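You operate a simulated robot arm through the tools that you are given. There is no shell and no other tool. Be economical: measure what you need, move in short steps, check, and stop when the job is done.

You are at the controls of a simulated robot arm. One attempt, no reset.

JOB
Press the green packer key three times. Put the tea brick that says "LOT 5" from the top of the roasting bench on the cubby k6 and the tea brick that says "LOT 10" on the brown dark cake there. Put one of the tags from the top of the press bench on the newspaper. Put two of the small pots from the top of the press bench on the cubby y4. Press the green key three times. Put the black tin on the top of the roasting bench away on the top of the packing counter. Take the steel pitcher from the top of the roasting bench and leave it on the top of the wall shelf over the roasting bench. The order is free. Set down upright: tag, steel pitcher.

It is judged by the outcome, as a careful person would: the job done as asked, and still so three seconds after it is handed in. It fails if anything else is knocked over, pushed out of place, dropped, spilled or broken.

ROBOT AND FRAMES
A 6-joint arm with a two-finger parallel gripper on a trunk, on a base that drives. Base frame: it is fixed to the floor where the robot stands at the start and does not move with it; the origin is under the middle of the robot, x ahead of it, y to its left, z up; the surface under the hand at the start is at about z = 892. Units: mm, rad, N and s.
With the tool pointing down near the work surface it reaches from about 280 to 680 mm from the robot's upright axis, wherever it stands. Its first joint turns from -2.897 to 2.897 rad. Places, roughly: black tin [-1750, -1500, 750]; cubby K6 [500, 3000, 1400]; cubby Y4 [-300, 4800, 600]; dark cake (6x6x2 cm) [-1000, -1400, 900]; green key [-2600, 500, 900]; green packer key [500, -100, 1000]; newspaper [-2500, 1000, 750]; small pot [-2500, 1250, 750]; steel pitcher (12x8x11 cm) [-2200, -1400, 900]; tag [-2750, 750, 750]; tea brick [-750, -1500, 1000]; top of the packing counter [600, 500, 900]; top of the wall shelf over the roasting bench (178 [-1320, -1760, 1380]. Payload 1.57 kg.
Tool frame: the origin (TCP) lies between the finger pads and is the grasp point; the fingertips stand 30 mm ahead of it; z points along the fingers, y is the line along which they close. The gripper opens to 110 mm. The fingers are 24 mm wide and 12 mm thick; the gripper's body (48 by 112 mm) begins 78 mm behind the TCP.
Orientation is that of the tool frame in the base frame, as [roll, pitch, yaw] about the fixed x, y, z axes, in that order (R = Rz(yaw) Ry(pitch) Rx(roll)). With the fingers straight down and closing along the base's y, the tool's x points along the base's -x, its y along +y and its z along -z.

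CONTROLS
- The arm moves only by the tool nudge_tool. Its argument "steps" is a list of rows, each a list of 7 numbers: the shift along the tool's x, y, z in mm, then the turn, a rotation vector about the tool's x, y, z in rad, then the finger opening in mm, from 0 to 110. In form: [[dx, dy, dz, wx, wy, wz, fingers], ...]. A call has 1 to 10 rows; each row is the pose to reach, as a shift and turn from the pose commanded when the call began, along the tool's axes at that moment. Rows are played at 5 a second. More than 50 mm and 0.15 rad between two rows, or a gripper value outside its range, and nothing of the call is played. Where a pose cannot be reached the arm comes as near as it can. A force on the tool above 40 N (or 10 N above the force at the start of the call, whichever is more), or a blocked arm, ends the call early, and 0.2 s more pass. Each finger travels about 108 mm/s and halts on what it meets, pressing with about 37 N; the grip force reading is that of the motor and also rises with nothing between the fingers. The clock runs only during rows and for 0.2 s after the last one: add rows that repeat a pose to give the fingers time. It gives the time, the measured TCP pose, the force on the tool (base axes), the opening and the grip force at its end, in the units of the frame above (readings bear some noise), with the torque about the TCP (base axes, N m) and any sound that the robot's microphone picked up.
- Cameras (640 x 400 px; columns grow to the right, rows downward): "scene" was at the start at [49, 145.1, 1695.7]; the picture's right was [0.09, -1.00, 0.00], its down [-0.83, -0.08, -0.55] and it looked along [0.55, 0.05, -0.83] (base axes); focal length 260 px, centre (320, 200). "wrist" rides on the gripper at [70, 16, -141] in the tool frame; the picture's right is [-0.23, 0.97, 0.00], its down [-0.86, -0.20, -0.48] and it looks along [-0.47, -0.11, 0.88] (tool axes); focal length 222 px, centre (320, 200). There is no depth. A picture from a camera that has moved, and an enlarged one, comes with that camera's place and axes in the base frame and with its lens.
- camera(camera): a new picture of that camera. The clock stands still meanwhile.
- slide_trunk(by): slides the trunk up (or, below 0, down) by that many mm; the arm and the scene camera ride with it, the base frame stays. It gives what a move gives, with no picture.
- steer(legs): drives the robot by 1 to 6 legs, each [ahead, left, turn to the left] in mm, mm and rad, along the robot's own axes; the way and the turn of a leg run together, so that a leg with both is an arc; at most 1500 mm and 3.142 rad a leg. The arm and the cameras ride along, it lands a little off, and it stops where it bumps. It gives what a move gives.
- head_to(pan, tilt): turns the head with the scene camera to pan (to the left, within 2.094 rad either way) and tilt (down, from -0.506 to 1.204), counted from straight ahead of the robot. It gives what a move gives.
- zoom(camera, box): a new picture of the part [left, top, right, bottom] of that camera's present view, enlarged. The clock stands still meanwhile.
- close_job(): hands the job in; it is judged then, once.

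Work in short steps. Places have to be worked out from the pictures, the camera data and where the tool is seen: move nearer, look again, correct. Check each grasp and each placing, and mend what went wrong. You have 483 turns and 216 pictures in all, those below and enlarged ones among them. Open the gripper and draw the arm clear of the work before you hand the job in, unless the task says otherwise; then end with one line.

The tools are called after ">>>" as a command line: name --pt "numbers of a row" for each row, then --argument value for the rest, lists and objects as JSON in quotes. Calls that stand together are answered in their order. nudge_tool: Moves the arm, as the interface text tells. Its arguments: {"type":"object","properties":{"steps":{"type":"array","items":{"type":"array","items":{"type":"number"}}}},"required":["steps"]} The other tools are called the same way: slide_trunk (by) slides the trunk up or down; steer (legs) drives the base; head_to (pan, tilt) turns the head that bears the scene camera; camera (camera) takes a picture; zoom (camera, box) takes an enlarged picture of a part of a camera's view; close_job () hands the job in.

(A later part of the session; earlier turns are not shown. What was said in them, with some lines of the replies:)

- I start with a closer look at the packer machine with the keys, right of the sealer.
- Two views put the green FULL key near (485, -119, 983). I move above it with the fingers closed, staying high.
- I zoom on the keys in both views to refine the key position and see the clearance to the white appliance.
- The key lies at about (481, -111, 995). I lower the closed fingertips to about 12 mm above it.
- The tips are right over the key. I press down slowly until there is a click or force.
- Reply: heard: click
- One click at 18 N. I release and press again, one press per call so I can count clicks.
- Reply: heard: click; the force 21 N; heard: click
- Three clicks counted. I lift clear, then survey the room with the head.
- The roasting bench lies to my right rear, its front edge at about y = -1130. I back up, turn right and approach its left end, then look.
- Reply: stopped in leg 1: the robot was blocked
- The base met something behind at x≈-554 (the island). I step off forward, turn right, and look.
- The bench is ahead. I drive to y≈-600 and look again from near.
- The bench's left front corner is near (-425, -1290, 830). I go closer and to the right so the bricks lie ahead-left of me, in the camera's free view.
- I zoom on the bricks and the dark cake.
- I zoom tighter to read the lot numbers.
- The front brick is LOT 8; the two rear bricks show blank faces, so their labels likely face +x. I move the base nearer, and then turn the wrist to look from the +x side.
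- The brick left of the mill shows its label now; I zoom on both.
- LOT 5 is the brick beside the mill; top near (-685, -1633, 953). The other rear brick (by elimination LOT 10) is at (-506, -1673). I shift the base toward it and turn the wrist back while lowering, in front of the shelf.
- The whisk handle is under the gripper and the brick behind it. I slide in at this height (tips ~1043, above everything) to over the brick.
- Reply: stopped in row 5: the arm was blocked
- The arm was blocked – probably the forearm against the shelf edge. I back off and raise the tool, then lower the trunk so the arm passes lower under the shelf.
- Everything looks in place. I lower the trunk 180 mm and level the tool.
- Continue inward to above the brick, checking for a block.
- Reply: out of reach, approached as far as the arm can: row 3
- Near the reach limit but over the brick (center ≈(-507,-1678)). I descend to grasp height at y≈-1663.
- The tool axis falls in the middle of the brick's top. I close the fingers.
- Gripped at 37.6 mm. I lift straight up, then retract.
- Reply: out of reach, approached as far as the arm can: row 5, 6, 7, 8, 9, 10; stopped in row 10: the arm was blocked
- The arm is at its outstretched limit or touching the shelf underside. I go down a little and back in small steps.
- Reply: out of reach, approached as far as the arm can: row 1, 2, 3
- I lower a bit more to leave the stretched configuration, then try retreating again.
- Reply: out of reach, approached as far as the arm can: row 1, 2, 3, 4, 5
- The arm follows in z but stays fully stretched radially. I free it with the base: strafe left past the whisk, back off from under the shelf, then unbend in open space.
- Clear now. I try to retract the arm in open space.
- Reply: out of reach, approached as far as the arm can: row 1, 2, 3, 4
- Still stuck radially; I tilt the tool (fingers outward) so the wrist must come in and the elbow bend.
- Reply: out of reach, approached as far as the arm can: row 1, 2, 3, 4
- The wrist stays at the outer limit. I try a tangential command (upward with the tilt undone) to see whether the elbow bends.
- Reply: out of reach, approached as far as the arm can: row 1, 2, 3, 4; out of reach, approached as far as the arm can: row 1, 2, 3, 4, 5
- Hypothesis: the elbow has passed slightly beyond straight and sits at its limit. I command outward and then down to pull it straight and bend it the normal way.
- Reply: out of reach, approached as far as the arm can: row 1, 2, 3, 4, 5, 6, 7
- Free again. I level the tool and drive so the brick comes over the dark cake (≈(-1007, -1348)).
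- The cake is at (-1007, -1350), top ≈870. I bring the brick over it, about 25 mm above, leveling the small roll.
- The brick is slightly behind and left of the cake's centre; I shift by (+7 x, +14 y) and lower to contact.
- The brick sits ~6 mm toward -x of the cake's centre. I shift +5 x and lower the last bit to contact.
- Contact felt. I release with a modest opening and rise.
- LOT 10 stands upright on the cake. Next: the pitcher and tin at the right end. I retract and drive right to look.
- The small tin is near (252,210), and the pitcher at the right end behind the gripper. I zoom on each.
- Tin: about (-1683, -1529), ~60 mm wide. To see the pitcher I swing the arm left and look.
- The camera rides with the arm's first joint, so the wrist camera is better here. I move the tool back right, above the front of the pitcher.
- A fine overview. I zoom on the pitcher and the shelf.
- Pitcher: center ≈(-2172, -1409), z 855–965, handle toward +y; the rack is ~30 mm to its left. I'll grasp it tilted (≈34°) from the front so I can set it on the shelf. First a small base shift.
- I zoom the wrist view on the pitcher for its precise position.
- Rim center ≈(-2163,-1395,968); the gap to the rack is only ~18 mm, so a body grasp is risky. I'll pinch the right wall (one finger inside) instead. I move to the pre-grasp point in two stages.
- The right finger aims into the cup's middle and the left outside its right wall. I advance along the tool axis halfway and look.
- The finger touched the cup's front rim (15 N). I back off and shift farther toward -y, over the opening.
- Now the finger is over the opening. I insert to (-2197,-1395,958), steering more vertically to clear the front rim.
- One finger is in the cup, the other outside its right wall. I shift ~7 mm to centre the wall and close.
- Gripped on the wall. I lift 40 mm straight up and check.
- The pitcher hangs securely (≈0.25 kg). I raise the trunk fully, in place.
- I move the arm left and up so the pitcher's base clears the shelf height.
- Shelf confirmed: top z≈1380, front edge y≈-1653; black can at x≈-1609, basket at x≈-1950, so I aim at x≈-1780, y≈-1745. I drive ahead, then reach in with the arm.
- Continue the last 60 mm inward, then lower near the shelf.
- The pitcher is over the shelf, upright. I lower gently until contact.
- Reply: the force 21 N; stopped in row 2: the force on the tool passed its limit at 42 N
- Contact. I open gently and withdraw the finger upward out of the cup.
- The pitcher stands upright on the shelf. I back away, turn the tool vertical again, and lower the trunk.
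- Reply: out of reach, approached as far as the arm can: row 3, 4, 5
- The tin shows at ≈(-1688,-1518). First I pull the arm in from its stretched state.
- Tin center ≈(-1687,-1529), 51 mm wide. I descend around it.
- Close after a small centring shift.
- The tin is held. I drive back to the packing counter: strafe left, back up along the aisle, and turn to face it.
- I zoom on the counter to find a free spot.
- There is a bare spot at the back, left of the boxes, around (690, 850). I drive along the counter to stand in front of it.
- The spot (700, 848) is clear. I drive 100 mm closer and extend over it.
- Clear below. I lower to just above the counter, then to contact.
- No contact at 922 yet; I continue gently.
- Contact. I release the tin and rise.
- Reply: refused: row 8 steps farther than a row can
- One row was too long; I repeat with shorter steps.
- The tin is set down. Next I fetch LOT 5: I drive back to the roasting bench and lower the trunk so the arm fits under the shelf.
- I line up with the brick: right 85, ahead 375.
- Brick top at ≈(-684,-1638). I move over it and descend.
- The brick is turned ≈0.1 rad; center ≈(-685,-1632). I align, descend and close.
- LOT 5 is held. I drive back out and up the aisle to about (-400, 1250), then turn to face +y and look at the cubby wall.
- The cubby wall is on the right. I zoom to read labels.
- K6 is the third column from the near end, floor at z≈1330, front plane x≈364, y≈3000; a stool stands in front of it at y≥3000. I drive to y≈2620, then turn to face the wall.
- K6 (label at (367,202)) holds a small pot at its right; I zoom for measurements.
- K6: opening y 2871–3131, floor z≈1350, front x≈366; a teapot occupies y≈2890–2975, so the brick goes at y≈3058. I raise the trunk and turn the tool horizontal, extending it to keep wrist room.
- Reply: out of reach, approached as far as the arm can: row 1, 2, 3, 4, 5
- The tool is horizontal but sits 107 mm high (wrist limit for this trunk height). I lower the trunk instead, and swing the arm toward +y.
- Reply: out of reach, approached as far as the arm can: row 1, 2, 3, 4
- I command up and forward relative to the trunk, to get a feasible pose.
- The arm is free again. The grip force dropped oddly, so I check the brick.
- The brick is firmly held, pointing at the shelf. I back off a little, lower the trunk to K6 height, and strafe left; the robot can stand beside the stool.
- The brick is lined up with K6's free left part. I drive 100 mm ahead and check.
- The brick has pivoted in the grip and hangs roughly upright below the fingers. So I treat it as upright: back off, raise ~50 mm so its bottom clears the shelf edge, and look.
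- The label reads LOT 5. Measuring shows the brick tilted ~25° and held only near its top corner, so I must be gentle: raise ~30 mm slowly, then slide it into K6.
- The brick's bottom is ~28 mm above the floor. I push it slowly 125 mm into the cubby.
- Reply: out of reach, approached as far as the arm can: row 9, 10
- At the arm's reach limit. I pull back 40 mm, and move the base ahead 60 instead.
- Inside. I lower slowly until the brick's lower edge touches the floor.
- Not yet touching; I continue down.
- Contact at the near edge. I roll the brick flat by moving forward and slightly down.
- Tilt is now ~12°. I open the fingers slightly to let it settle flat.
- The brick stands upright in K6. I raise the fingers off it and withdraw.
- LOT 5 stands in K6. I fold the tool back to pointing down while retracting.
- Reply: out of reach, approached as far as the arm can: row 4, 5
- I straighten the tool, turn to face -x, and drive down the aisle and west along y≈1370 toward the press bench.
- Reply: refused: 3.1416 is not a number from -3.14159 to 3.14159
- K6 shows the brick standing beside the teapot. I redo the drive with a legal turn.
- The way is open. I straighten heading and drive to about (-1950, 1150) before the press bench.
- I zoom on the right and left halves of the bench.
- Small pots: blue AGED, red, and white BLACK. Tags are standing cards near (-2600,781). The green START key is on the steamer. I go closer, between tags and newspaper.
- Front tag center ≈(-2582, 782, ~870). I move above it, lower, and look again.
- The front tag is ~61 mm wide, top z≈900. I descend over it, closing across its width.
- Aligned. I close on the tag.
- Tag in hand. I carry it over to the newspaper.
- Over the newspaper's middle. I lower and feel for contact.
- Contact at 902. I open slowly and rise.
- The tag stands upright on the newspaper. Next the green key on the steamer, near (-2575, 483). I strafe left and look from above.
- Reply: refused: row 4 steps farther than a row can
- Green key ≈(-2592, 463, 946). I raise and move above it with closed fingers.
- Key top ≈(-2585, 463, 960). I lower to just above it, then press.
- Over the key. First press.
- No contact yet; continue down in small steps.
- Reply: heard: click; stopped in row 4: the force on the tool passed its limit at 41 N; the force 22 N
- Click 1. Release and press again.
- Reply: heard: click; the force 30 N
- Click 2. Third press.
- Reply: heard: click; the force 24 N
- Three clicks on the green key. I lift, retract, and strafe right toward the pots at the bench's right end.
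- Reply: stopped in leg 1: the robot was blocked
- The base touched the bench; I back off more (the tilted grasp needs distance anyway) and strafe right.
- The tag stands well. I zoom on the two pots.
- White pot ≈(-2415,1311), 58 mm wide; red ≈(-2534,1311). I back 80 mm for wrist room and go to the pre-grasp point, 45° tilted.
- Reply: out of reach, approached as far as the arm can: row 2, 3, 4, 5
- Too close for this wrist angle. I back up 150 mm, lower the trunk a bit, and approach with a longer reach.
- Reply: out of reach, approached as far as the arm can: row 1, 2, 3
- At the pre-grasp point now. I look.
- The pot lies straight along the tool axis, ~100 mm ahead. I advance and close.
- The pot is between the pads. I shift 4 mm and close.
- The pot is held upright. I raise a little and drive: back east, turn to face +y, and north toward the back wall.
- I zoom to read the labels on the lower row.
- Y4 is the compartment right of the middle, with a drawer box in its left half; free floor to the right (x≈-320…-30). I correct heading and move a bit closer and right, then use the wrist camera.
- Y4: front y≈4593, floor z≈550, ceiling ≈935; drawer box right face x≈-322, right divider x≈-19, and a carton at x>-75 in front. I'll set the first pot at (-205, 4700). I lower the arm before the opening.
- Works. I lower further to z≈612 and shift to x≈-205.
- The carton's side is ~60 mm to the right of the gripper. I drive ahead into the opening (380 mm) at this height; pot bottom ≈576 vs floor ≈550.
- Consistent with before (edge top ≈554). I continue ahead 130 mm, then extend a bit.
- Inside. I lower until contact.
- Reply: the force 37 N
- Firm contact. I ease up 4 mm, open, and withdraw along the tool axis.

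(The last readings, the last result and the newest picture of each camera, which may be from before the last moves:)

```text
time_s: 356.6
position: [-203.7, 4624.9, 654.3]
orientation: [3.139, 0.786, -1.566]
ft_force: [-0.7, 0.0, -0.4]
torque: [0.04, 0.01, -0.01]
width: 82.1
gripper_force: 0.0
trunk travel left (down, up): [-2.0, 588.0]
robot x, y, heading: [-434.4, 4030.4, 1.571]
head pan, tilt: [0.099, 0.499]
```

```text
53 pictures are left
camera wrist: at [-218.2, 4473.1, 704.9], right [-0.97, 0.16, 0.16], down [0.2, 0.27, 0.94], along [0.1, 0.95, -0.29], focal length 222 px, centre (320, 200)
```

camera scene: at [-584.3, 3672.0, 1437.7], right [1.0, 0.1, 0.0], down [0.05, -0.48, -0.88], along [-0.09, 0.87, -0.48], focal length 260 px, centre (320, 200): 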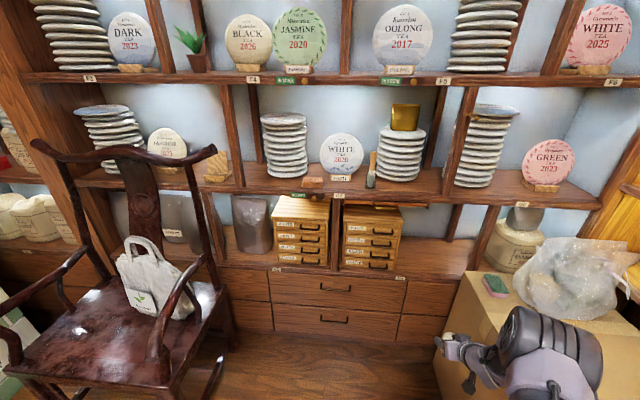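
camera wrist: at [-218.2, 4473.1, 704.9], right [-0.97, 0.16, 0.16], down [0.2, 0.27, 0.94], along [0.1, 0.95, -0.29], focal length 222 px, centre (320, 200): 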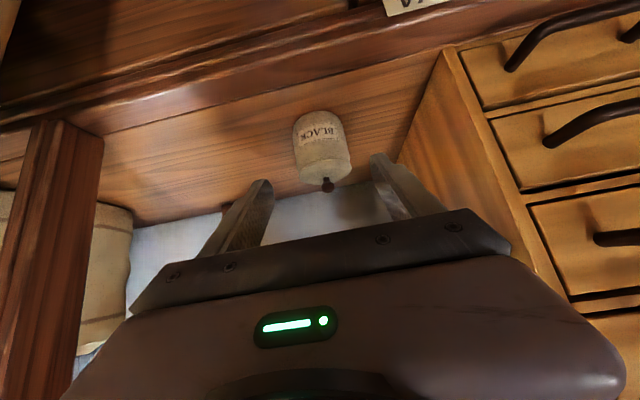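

The first pot stands in Y4. I back out, raise the arm, and return to the press bench for the red pot.

>>> steer --legs '[[-430, 0, 0]]'

>>> nudge_tool --pt "-33 17 -27 0 0 0 90" --pt "-66 33 -53 0 0 0 90" --pt "-99 50 -80 0 0 0 90" --pt "-132 67 -107 0 0 0 90" --pt "-165 83 -133 0 0 0 90" --pt "-198 100 -160 0 0 0 90" --pt "-231 117 -187 0 0 0 90" --pt "-264 133 -213 0 0 0 90" --pt "-297 150 -240 0 0 0 90"

>>> steer --legs '[[-1250, 0, 0], [-1090, 0, 0], [0, 0, 1.57], [1200, 0, 0]]'

```text
time_s: 359.2
position: [-204.2, 4194.4, 653.1]
orientation: [3.14, 0.785, -1.57]
ft_force: [0.2, 0.3, 0.2]
torque: [0.03, 0.02, 0.02]
width: 82.0
gripper_force: 0.0
trunk travel left (down, up): [-2.0, 588.0]
robot x, y, heading: [-432.6, 3598.4, 1.567]
head pan, tilt: [0.099, 0.499]
```

```text
time_s: 361.2
position: [-352.6, 4232.2, 1033.4]
orientation: [-3.141, 0.786, -1.566]
ft_force: [0.1, 0.2, 0.7]
torque: [-0.01, 0.01, 0.0]
width: 90.2
gripper_force: 0.0
trunk travel left (down, up): [-2.0, 588.0]
robot x, y, heading: [-437.6, 3601.8, 1.569]
head pan, tilt: [0.099, 0.499]
```

```text
time_s: 382.3
position: [-2277.3, 1303.9, 1032.2]
orientation: [3.14, 0.785, 0.027]
ft_force: [-0.5, -0.6, 0.2]
torque: [-0.01, -0.03, -0.01]
width: 89.8
gripper_force: 0.1
trunk travel left (down, up): [-2.0, 588.0]
robot x, y, heading: [-1646.3, 1236.0, -3.12]
head pan, tilt: [0.099, 0.499]
```

I correct the heading, drive ahead 170 and look at the red pot.

>>> steer --legs '[[0, 0, -0.022], [170, 0, 0]]'

>>> camera --camera "wrist"

>>> camera --camera "scene"

```text
time_s: 384.1
position: [-2444.0, 1316.0, 1030.5]
orientation: [3.141, 0.784, 0.007]
ft_force: [0.1, -0.4, -0.6]
torque: [-0.03, 0.02, 0.03]
width: 90.2
gripper_force: 0.0
trunk travel left (down, up): [-2.0, 588.0]
robot x, y, heading: [-1810.0, 1237.2, -3.142]
head pan, tilt: [0.099, 0.499]
```

```text
52 pictures are left
camera wrist: at [-2293.0, 1300.6, 1082.3], right [-0.15, -0.97, 0.16], down [-0.27, 0.2, 0.94], along [-0.95, 0.1, -0.29], focal length 222 px, centre (320, 200)
```

wrist: 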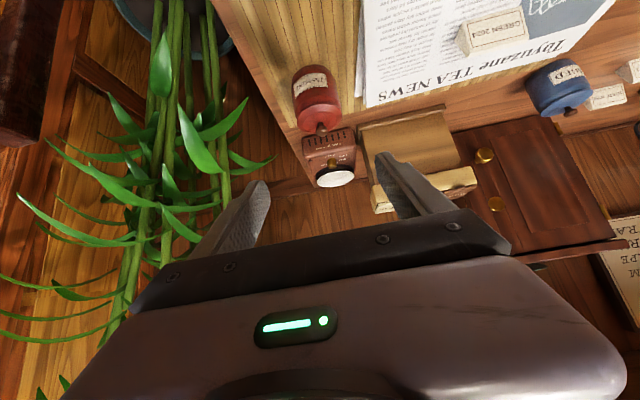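

```text
51 pictures are left
camera scene: at [-1881.2, 1087.2, 1437.7], right [-0.1, 0.99, 0.0], down [0.48, 0.05, -0.88], along [-0.87, -0.09, -0.48], focal length 260 px, centre (320, 200)
```

scene: 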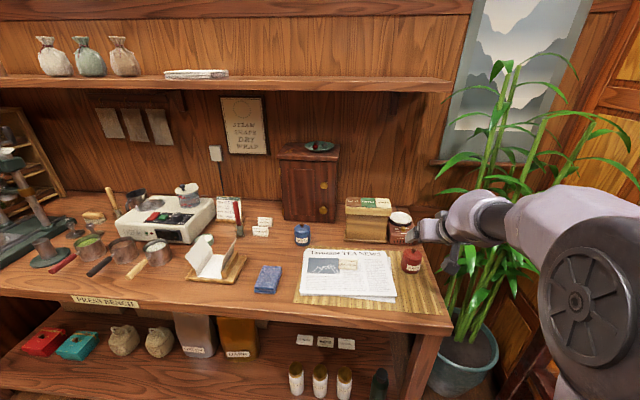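

Red pot ≈(-2538,1308). I go to the pre-grasp point, then advance along the tool axis.

>>> nudge_tool --pt "18 4 35 0 0 0 88" --pt "37 7 70 0 0 0 88" --pt "37 7 105 0 0 0 88" --pt "37 7 140 0 0 0 88"

>>> camera --camera "wrist"

```text
time_s: 385.1
position: [-2514.7, 1309.7, 906.8]
orientation: [3.141, 0.789, 0.009]
ft_force: [0.4, -0.5, 0.2]
torque: [0.03, 0.0, 0.0]
width: 88.3
gripper_force: 0.1
trunk travel left (down, up): [-2.0, 588.0]
robot x, y, heading: [-1805.8, 1235.7, -3.14]
head pan, tilt: [0.099, 0.499]
```

```text
50 pictures are left
camera wrist: at [-2364.7, 1294.4, 956.8], right [-0.15, -0.97, 0.16], down [-0.27, 0.2, 0.94], along [-0.95, 0.1, -0.29], focal length 222 px, centre (320, 200)
```

wrist: 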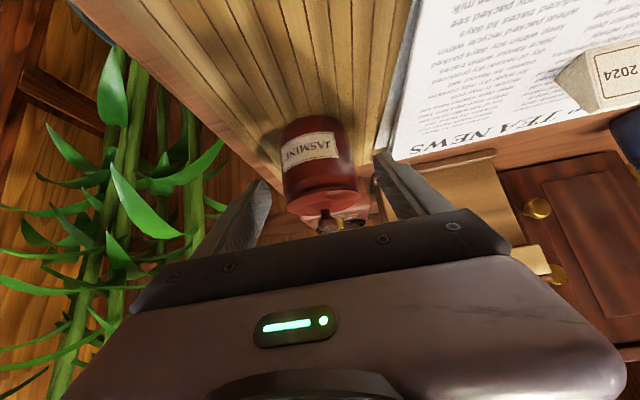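

Centred. I advance 30 mm and close, then lift.

>>> nudge_tool --pt "0 0 15 0 0 0 88" --pt "0 0 31 0 0 0 88" --pt "0 0 31 0 0 0 70" --pt "0 0 31 0 0 0 56" --pt "0 0 31 0 0 0 48" --pt "0 0 31 0 0 0 48"

>>> nudge_tool --pt "-7 0 -7 0 0 0 48" --pt "-14 0 -14 0 0 0 48" --pt "-28 0 -28 0 0 0 48" --pt "-42 0 -42 0 0 0 48"

>>> camera --camera "wrist"

```text
time_s: 386.5
position: [-2538.2, 1309.3, 884.5]
orientation: [3.139, 0.786, 0.006]
ft_force: [-0.7, 1.4, 2.2]
torque: [0.1, 0.0, 0.01]
width: 57.3
gripper_force: 36.7
trunk travel left (down, up): [-2.0, 588.0]
robot x, y, heading: [-1805.6, 1237.9, -3.142]
head pan, tilt: [0.099, 0.499]
```

```text
time_s: 387.5
position: [-2537.7, 1308.2, 944.1]
orientation: [3.14, 0.786, 0.006]
ft_force: [-0.1, 0.2, -2.1]
torque: [0.03, 0.01, 0.04]
width: 57.0
gripper_force: 37.2
trunk travel left (down, up): [-2.0, 588.0]
robot x, y, heading: [-1810.4, 1238.5, -3.137]
head pan, tilt: [0.099, 0.499]
```

```text
49 pictures are left
camera wrist: at [-2388.2, 1292.8, 994.8], right [-0.15, -0.97, 0.16], down [-0.27, 0.2, 0.94], along [-0.95, 0.1, -0.29], focal length 222 px, centre (320, 200)
```

wrist: 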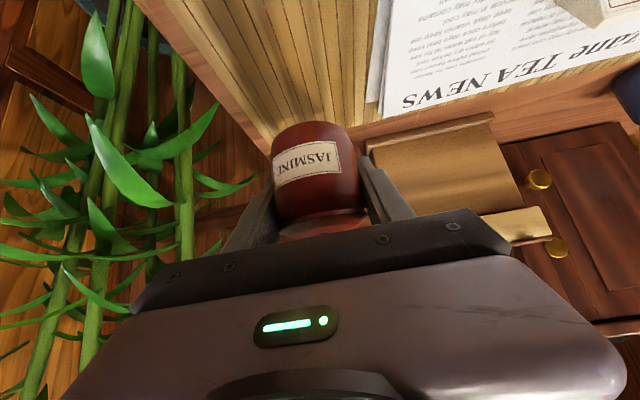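

The red pot is held upright. I raise, retract, and drive the same route to the back wall.

>>> nudge_tool --pt "-20 0 -40 0 0 0 48" --pt "-40 0 -75 0 0 0 48" --pt "-55 0 -100 0 0 0 48"

>>> steer --legs '[[-1370, 0, 0], [0, 0, -1.575], [1250, 0, 0], [1000, 0, 0]]'

```text
time_s: 388.3
position: [-2503.8, 1307.7, 1056.1]
orientation: [3.139, 0.786, 0.009]
ft_force: [0.4, 0.2, -1.5]
torque: [-0.01, 0.05, 0.0]
width: 56.7
gripper_force: 37.1
trunk travel left (down, up): [-2.0, 588.0]
robot x, y, heading: [-1812.5, 1240.6, -3.143]
head pan, tilt: [0.099, 0.499]
```

```text
time_s: 409.8
position: [-290.9, 4187.6, 1055.7]
orientation: [3.138, 0.785, -1.591]
ft_force: [0.0, 0.1, -1.1]
torque: [-0.01, -0.03, -0.02]
width: 57.1
gripper_force: 37.8
trunk travel left (down, up): [-2.0, 588.0]
robot x, y, heading: [-380.3, 3496.5, 1.547]
head pan, tilt: [0.099, 0.499]
```

I correct the heading and lateral position, then lower the arm as before.

>>> steer --legs '[[0, 0, 0.024], [0, 50, 0]]'

>>> nudge_tool --pt "35 -13 28 0 0 0 48" --pt "70 -25 56 0 0 0 48" --pt "105 -38 84 0 0 0 48" --pt "140 -51 111 0 0 0 48" --pt "175 -63 139 0 0 0 48" --pt "209 -76 167 0 0 0 48" --pt "244 -89 195 0 0 0 48" --pt "279 -102 223 0 0 0 48" --pt "314 -114 251 0 0 0 48" --pt "347 -127 278 0 0 0 48"

>>> camera --camera "scene"

```text
time_s: 411.1
position: [-356.6, 4190.4, 1055.4]
orientation: [3.14, 0.786, -1.567]
ft_force: [-0.5, -0.2, 0.0]
torque: [0.02, -0.03, -0.01]
width: 57.0
gripper_force: 37.2
trunk travel left (down, up): [-2.0, 588.0]
robot x, y, heading: [-428.9, 3495.1, 1.572]
head pan, tilt: [0.099, 0.499]
```

```text
time_s: 413.3
position: [-229.7, 4139.6, 614.1]
orientation: [3.14, 0.785, -1.567]
ft_force: [-1.2, -0.5, -0.4]
torque: [0.0, 0.02, -0.01]
width: 57.0
gripper_force: 37.4
trunk travel left (down, up): [-2.0, 588.0]
robot x, y, heading: [-429.8, 3493.2, 1.569]
head pan, tilt: [0.099, 0.499]
```

```text
48 pictures are left
camera scene: at [-579.5, 3564.4, 1437.7], right [1.0, 0.1, 0.0], down [0.05, -0.48, -0.88], along [-0.09, 0.87, -0.48], focal length 260 px, centre (320, 200)
```

scene: 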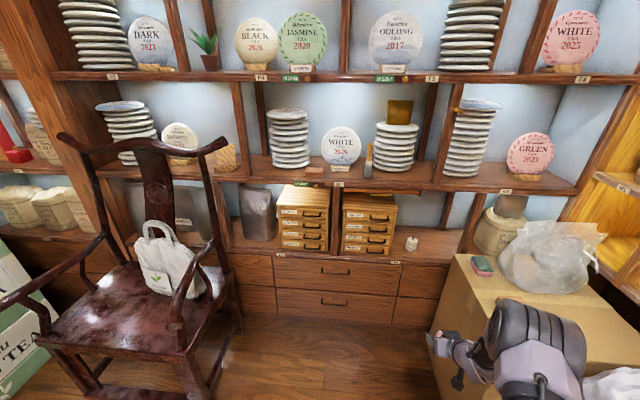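

The white pot stands in Y4. I drive ahead 400 mm and check with the wrist camera.

>>> steer --legs '[[400, 0, 0]]'

>>> camera --camera "wrist"

```text
time_s: 415.8
position: [-226.7, 4534.3, 613.8]
orientation: [3.14, 0.786, -1.57]
ft_force: [0.4, -0.3, 0.5]
torque: [0.04, 0.02, -0.01]
width: 57.1
gripper_force: 37.2
trunk travel left (down, up): [-2.0, 588.0]
robot x, y, heading: [-428.7, 3892.7, 1.572]
head pan, tilt: [0.099, 0.499]
```

```text
47 pictures are left
camera wrist: at [-242.9, 4385.9, 664.4], right [-0.97, 0.16, 0.16], down [0.2, 0.27, 0.94], along [0.11, 0.95, -0.29], focal length 222 px, centre (320, 200)
```

wrist: 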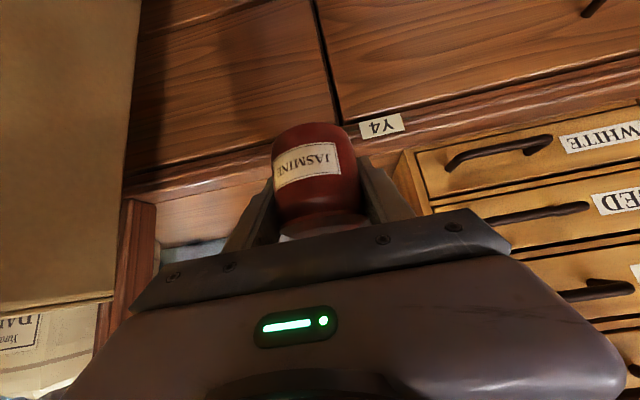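

I drive 95 mm more and lower slowly.

>>> steer --legs '[[95, 0, 0]]'

>>> nudge_tool --pt "5 4 5 0 0 0 48" --pt "10 6 10 0 0 0 48" --pt "14 6 14 0 0 0 48" --pt "18 6 18 0 0 0 48"

>>> camera --camera "wrist"

```text
time_s: 416.9
position: [-227.2, 4630.0, 613.5]
orientation: [3.14, 0.786, -1.567]
ft_force: [1.7, 0.3, 0.1]
torque: [0.0, -0.02, -0.01]
width: 56.7
gripper_force: 36.7
trunk travel left (down, up): [-2.0, 588.0]
robot x, y, heading: [-424.3, 3984.6, 1.569]
head pan, tilt: [0.099, 0.499]
```

```text
time_s: 417.9
position: [-233.4, 4629.6, 587.8]
orientation: [3.14, 0.787, -1.568]
ft_force: [-0.6, -0.3, -1.1]
torque: [0.04, 0.01, -0.01]
width: 56.7
gripper_force: 37.2
trunk travel left (down, up): [-2.0, 588.0]
robot x, y, heading: [-425.2, 3987.7, 1.569]
head pan, tilt: [0.099, 0.499]
```

```text
46 pictures are left
camera wrist: at [-248.2, 4479.7, 638.6], right [-0.97, 0.16, 0.16], down [0.2, 0.27, 0.94], along [0.1, 0.95, -0.29], focal length 222 px, centre (320, 200)
```

wrist: 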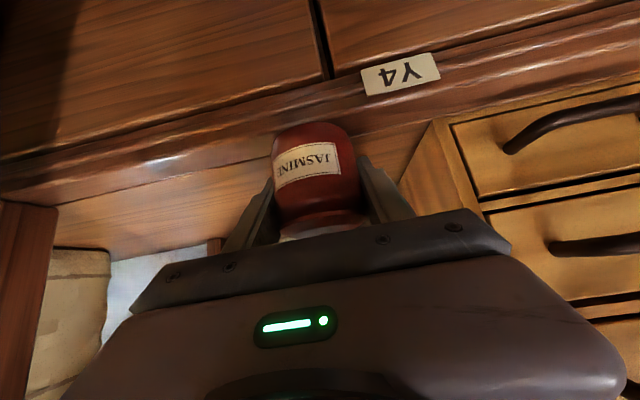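

I check whether the front trim is flush with the floor before setting down.

>>> zoom --camera "wrist" --box '[120, 60, 440, 240]'

>>> zoom --camera "scene" --box '[330, 180, 500, 320]'

```text
2.00 times, centred on (280, 150) of wrist
camera zoom: at [-248.2, 4479.7, 638.6], right [-0.97, 0.16, 0.16], down [0.2, 0.27, 0.94], along [0.1, 0.95, -0.29], focal length 444 px, centre (400, 300)
```

zoom: 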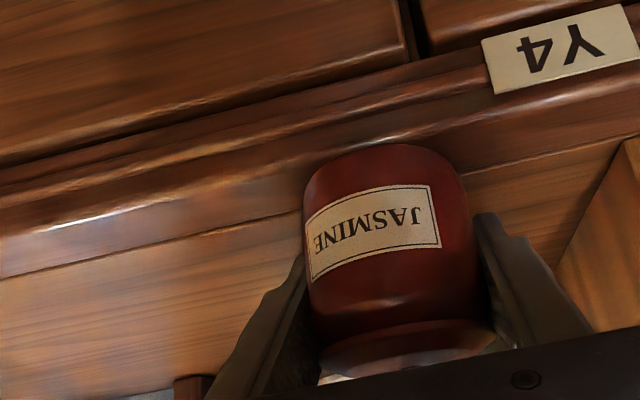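

```text
2.86 times, centred on (415, 250) of scene
camera zoom: at [-578.0, 4055.1, 1437.7], right [1.0, 0.1, 0.0], down [0.05, -0.48, -0.88], along [-0.08, 0.87, -0.48], focal length 742 px, centre (49, 57)
```

zoom: 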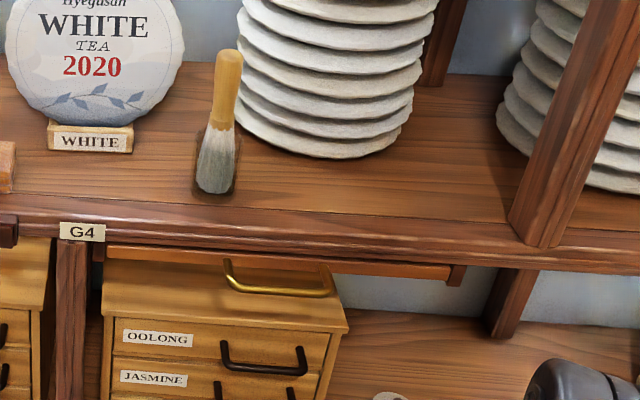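

I shift 5 mm deeper and lower in tiny steps: if contact comes at TCP≈582 as with the first pot, the trim is flush.

>>> nudge_tool --pt "-2 0 5 0 0 0 48" --pt "-1 0 6 0 0 0 48" --pt "0 0 7 0 0 0 48"

>>> nudge_tool --pt "1 0 1 0 0 0 48" --pt "1 0 1 0 0 0 48" --pt "2 0 2 0 0 0 48" --pt "2 0 2 0 0 0 48"

```text
time_s: 418.7
position: [-233.7, 4634.1, 585.4]
orientation: [3.141, 0.789, -1.568]
ft_force: [1.4, -5.2, 17.7]
torque: [-0.67, -0.06, -0.07]
width: 56.7
gripper_force: 37.5
trunk travel left (down, up): [-2.0, 588.0]
robot x, y, heading: [-427.9, 3983.2, 1.569]
head pan, tilt: [0.099, 0.499]
```

```text
time_s: 419.7
position: [-233.0, 4634.8, 582.3]
orientation: [3.141, 0.791, -1.567]
ft_force: [4.7, 1.1, 29.5]
torque: [-0.05, -0.3, -0.19]
width: 56.8
gripper_force: 37.0
trunk travel left (down, up): [-2.0, 588.0]
robot x, y, heading: [-430.0, 3985.1, 1.564]
head pan, tilt: [0.099, 0.499]
```

Contact came at ≈585, within 2–3 mm of flush; fine. I ease up, open, and withdraw.

>>> nudge_tool --pt "-2 0 -2 0 0 0 57" --pt "-2 0 -2 0 0 0 66" --pt "-2 0 -2 0 0 0 76" --pt "-2 0 -2 0 0 0 78" --pt "-2 0 -40 0 0 0 78" --pt "-2 0 -80 0 0 0 78" --pt "-2 0 -110 0 0 0 78"

>>> camera --camera "wrist"

```text
time_s: 421.3
position: [-231.8, 4559.1, 659.7]
orientation: [3.14, 0.785, -1.569]
ft_force: [0.3, 0.2, -0.1]
torque: [0.01, -0.03, 0.01]
width: 78.1
gripper_force: 0.0
trunk travel left (down, up): [-2.0, 588.0]
robot x, y, heading: [-423.2, 3985.8, 1.571]
head pan, tilt: [0.099, 0.499]
```

```text
43 pictures are left
camera wrist: at [-248.5, 4409.4, 710.3], right [-0.97, 0.16, 0.16], down [0.2, 0.27, 0.94], along [0.11, 0.95, -0.29], focal length 222 px, centre (320, 200)
```

wrist: 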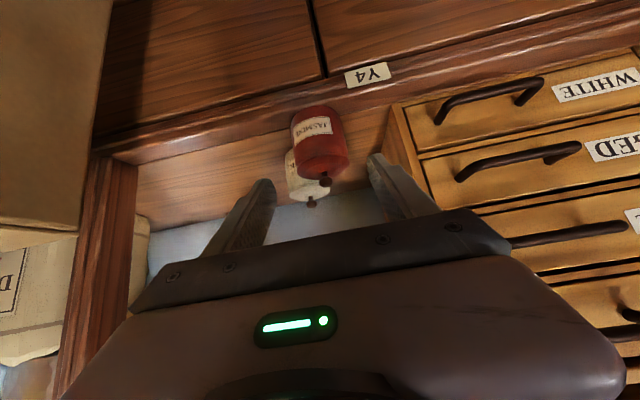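

Both pots stand in Y4. I back out, verify, and raise the arm.

>>> steer --legs '[[-430, 0, 0]]'

>>> zoom --camera "scene" --box '[340, 190, 480, 280]'

>>> nudge_tool --pt "-33 17 -27 0 0 0 60" --pt "-66 33 -53 0 0 0 30" --pt "-99 50 -80 0 0 0 0" --pt "-132 67 -107 0 0 0 0" --pt "-165 83 -133 0 0 0 0" --pt "-198 100 -160 0 0 0 0" --pt "-231 117 -187 0 0 0 0" --pt "-264 133 -213 0 0 0 0" --pt "-297 150 -240 0 0 0 0"

```text
time_s: 423.9
position: [-234.1, 4138.0, 659.9]
orientation: [3.14, 0.786, -1.567]
ft_force: [0.3, 0.0, -0.6]
torque: [0.04, -0.02, 0.01]
width: 78.1
gripper_force: 0.0
trunk travel left (down, up): [-2.0, 588.0]
robot x, y, heading: [-429.1, 3561.5, 1.571]
head pan, tilt: [0.099, 0.499]
```

```text
4.44 times, centred on (410, 235) of scene
camera zoom: at [-579.2, 3632.7, 1437.8], right [1.0, 0.1, 0.0], down [0.05, -0.48, -0.88], along [-0.09, 0.87, -0.48], focal length 1155 px, centre (-80, 44)
```

zoom: 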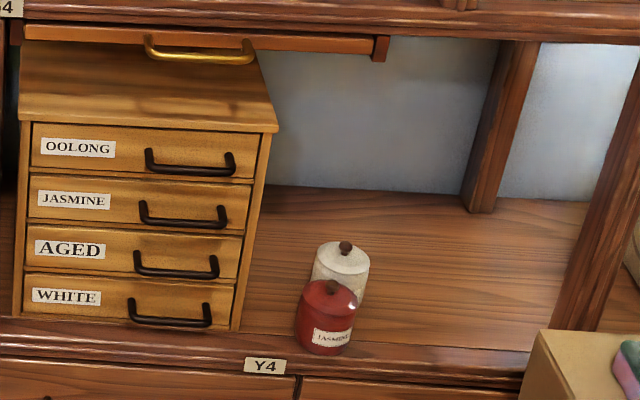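

```text
time_s: 425.9
position: [-385.0, 4176.4, 1039.6]
orientation: [3.14, 0.788, -1.567]
ft_force: [0.5, -0.5, -0.7]
torque: [-0.04, -0.01, 0.02]
width: 0.0
gripper_force: 21.4
trunk travel left (down, up): [-2.0, 588.0]
robot x, y, heading: [-430.7, 3564.4, 1.574]
head pan, tilt: [0.099, 0.499]
```

Both pots are upright in Y4. I drive back down the aisle to check the tin on the packing counter.

>>> steer --legs '[[-1250, 0, 0], [-1000, 0, 0]]'

>>> head_to --pan -1.9 --tilt 0.45

>>> camera --camera "scene"

```text
time_s: 437.0
position: [-393.6, 1922.5, 1039.1]
orientation: [3.141, 0.788, -1.579]
ft_force: [0.8, 0.0, 0.1]
torque: [0.02, -0.01, 0.01]
width: 0.3
gripper_force: 21.7
trunk travel left (down, up): [-2.0, 588.0]
robot x, y, heading: [-446.3, 1311.7, 1.552]
head pan, tilt: [0.099, 0.499]
```

```text
time_s: 438.9
position: [-392.9, 1924.4, 1038.5]
orientation: [3.14, 0.785, -1.58]
ft_force: [-0.1, 0.4, -0.3]
torque: [-0.02, 0.0, 0.03]
width: 0.0
gripper_force: 21.6
trunk travel left (down, up): [-2.0, 588.0]
robot x, y, heading: [-445.2, 1309.6, 1.558]
head pan, tilt: [-1.901, 0.45]
```

```text
41 pictures are left
camera scene: at [-499.4, 1258.6, 1442.2], right [-0.34, -0.94, 0.0], down [-0.41, 0.15, -0.9], along [0.85, -0.3, -0.44], focal length 260 px, centre (320, 200)
```

scene: 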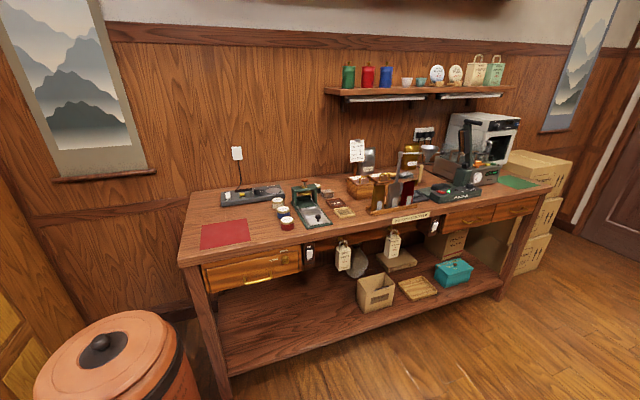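

>>> zoom --camera "scene" --box '[260, 150, 380, 240]'

```text
4.44 times, centred on (320, 195) of scene
camera zoom: at [-499.4, 1258.6, 1442.2], right [-0.34, -0.94, 0.0], down [-0.41, 0.15, -0.9], along [0.85, -0.3, -0.44], focal length 1155 px, centre (320, 222)
```

zoom: 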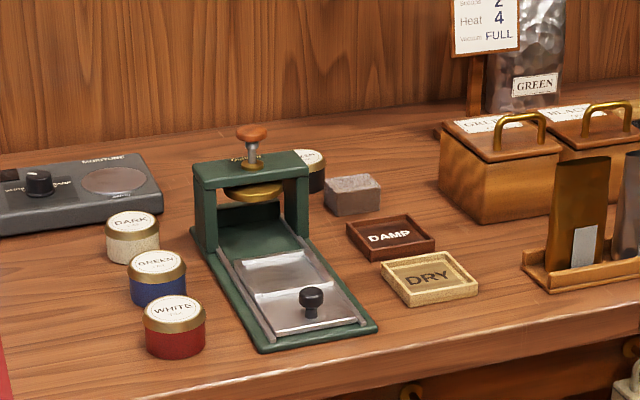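

The black tin stands on the counter behind the small press. Everything is in place; I open the gripper, clear of everything, and hand in.

>>> nudge_tool --pt "0 0 0 0 0 0 60" --pt "0 0 0 0 0 0 110" --pt "0 0 0 0 0 0 110"

>>> close_job

```text
time_s: 439.8
position: [-393.1, 1924.7, 1039.5]
orientation: [3.139, 0.784, -1.58]
ft_force: [-0.2, -0.6, 0.1]
torque: [0.03, 0.0, -0.02]
width: 109.9
gripper_force: 0.0
trunk travel left (down, up): [-2.0, 588.0]
robot x, y, heading: [-447.2, 1312.6, 1.559]
head pan, tilt: [-1.901, 0.45]
```

```text
The job is handed in.
```

The job is handed in with every item done: both green keys pressed three times, the two bricks, tag, two pots, tin and pitcher all placed and seen standing. I identified LOT 10 by elimination (the other two bricks read LOT 8 and LOT 5) and did not read its own label, and the base bumped furniture twice while driving with no sign of anything moved.
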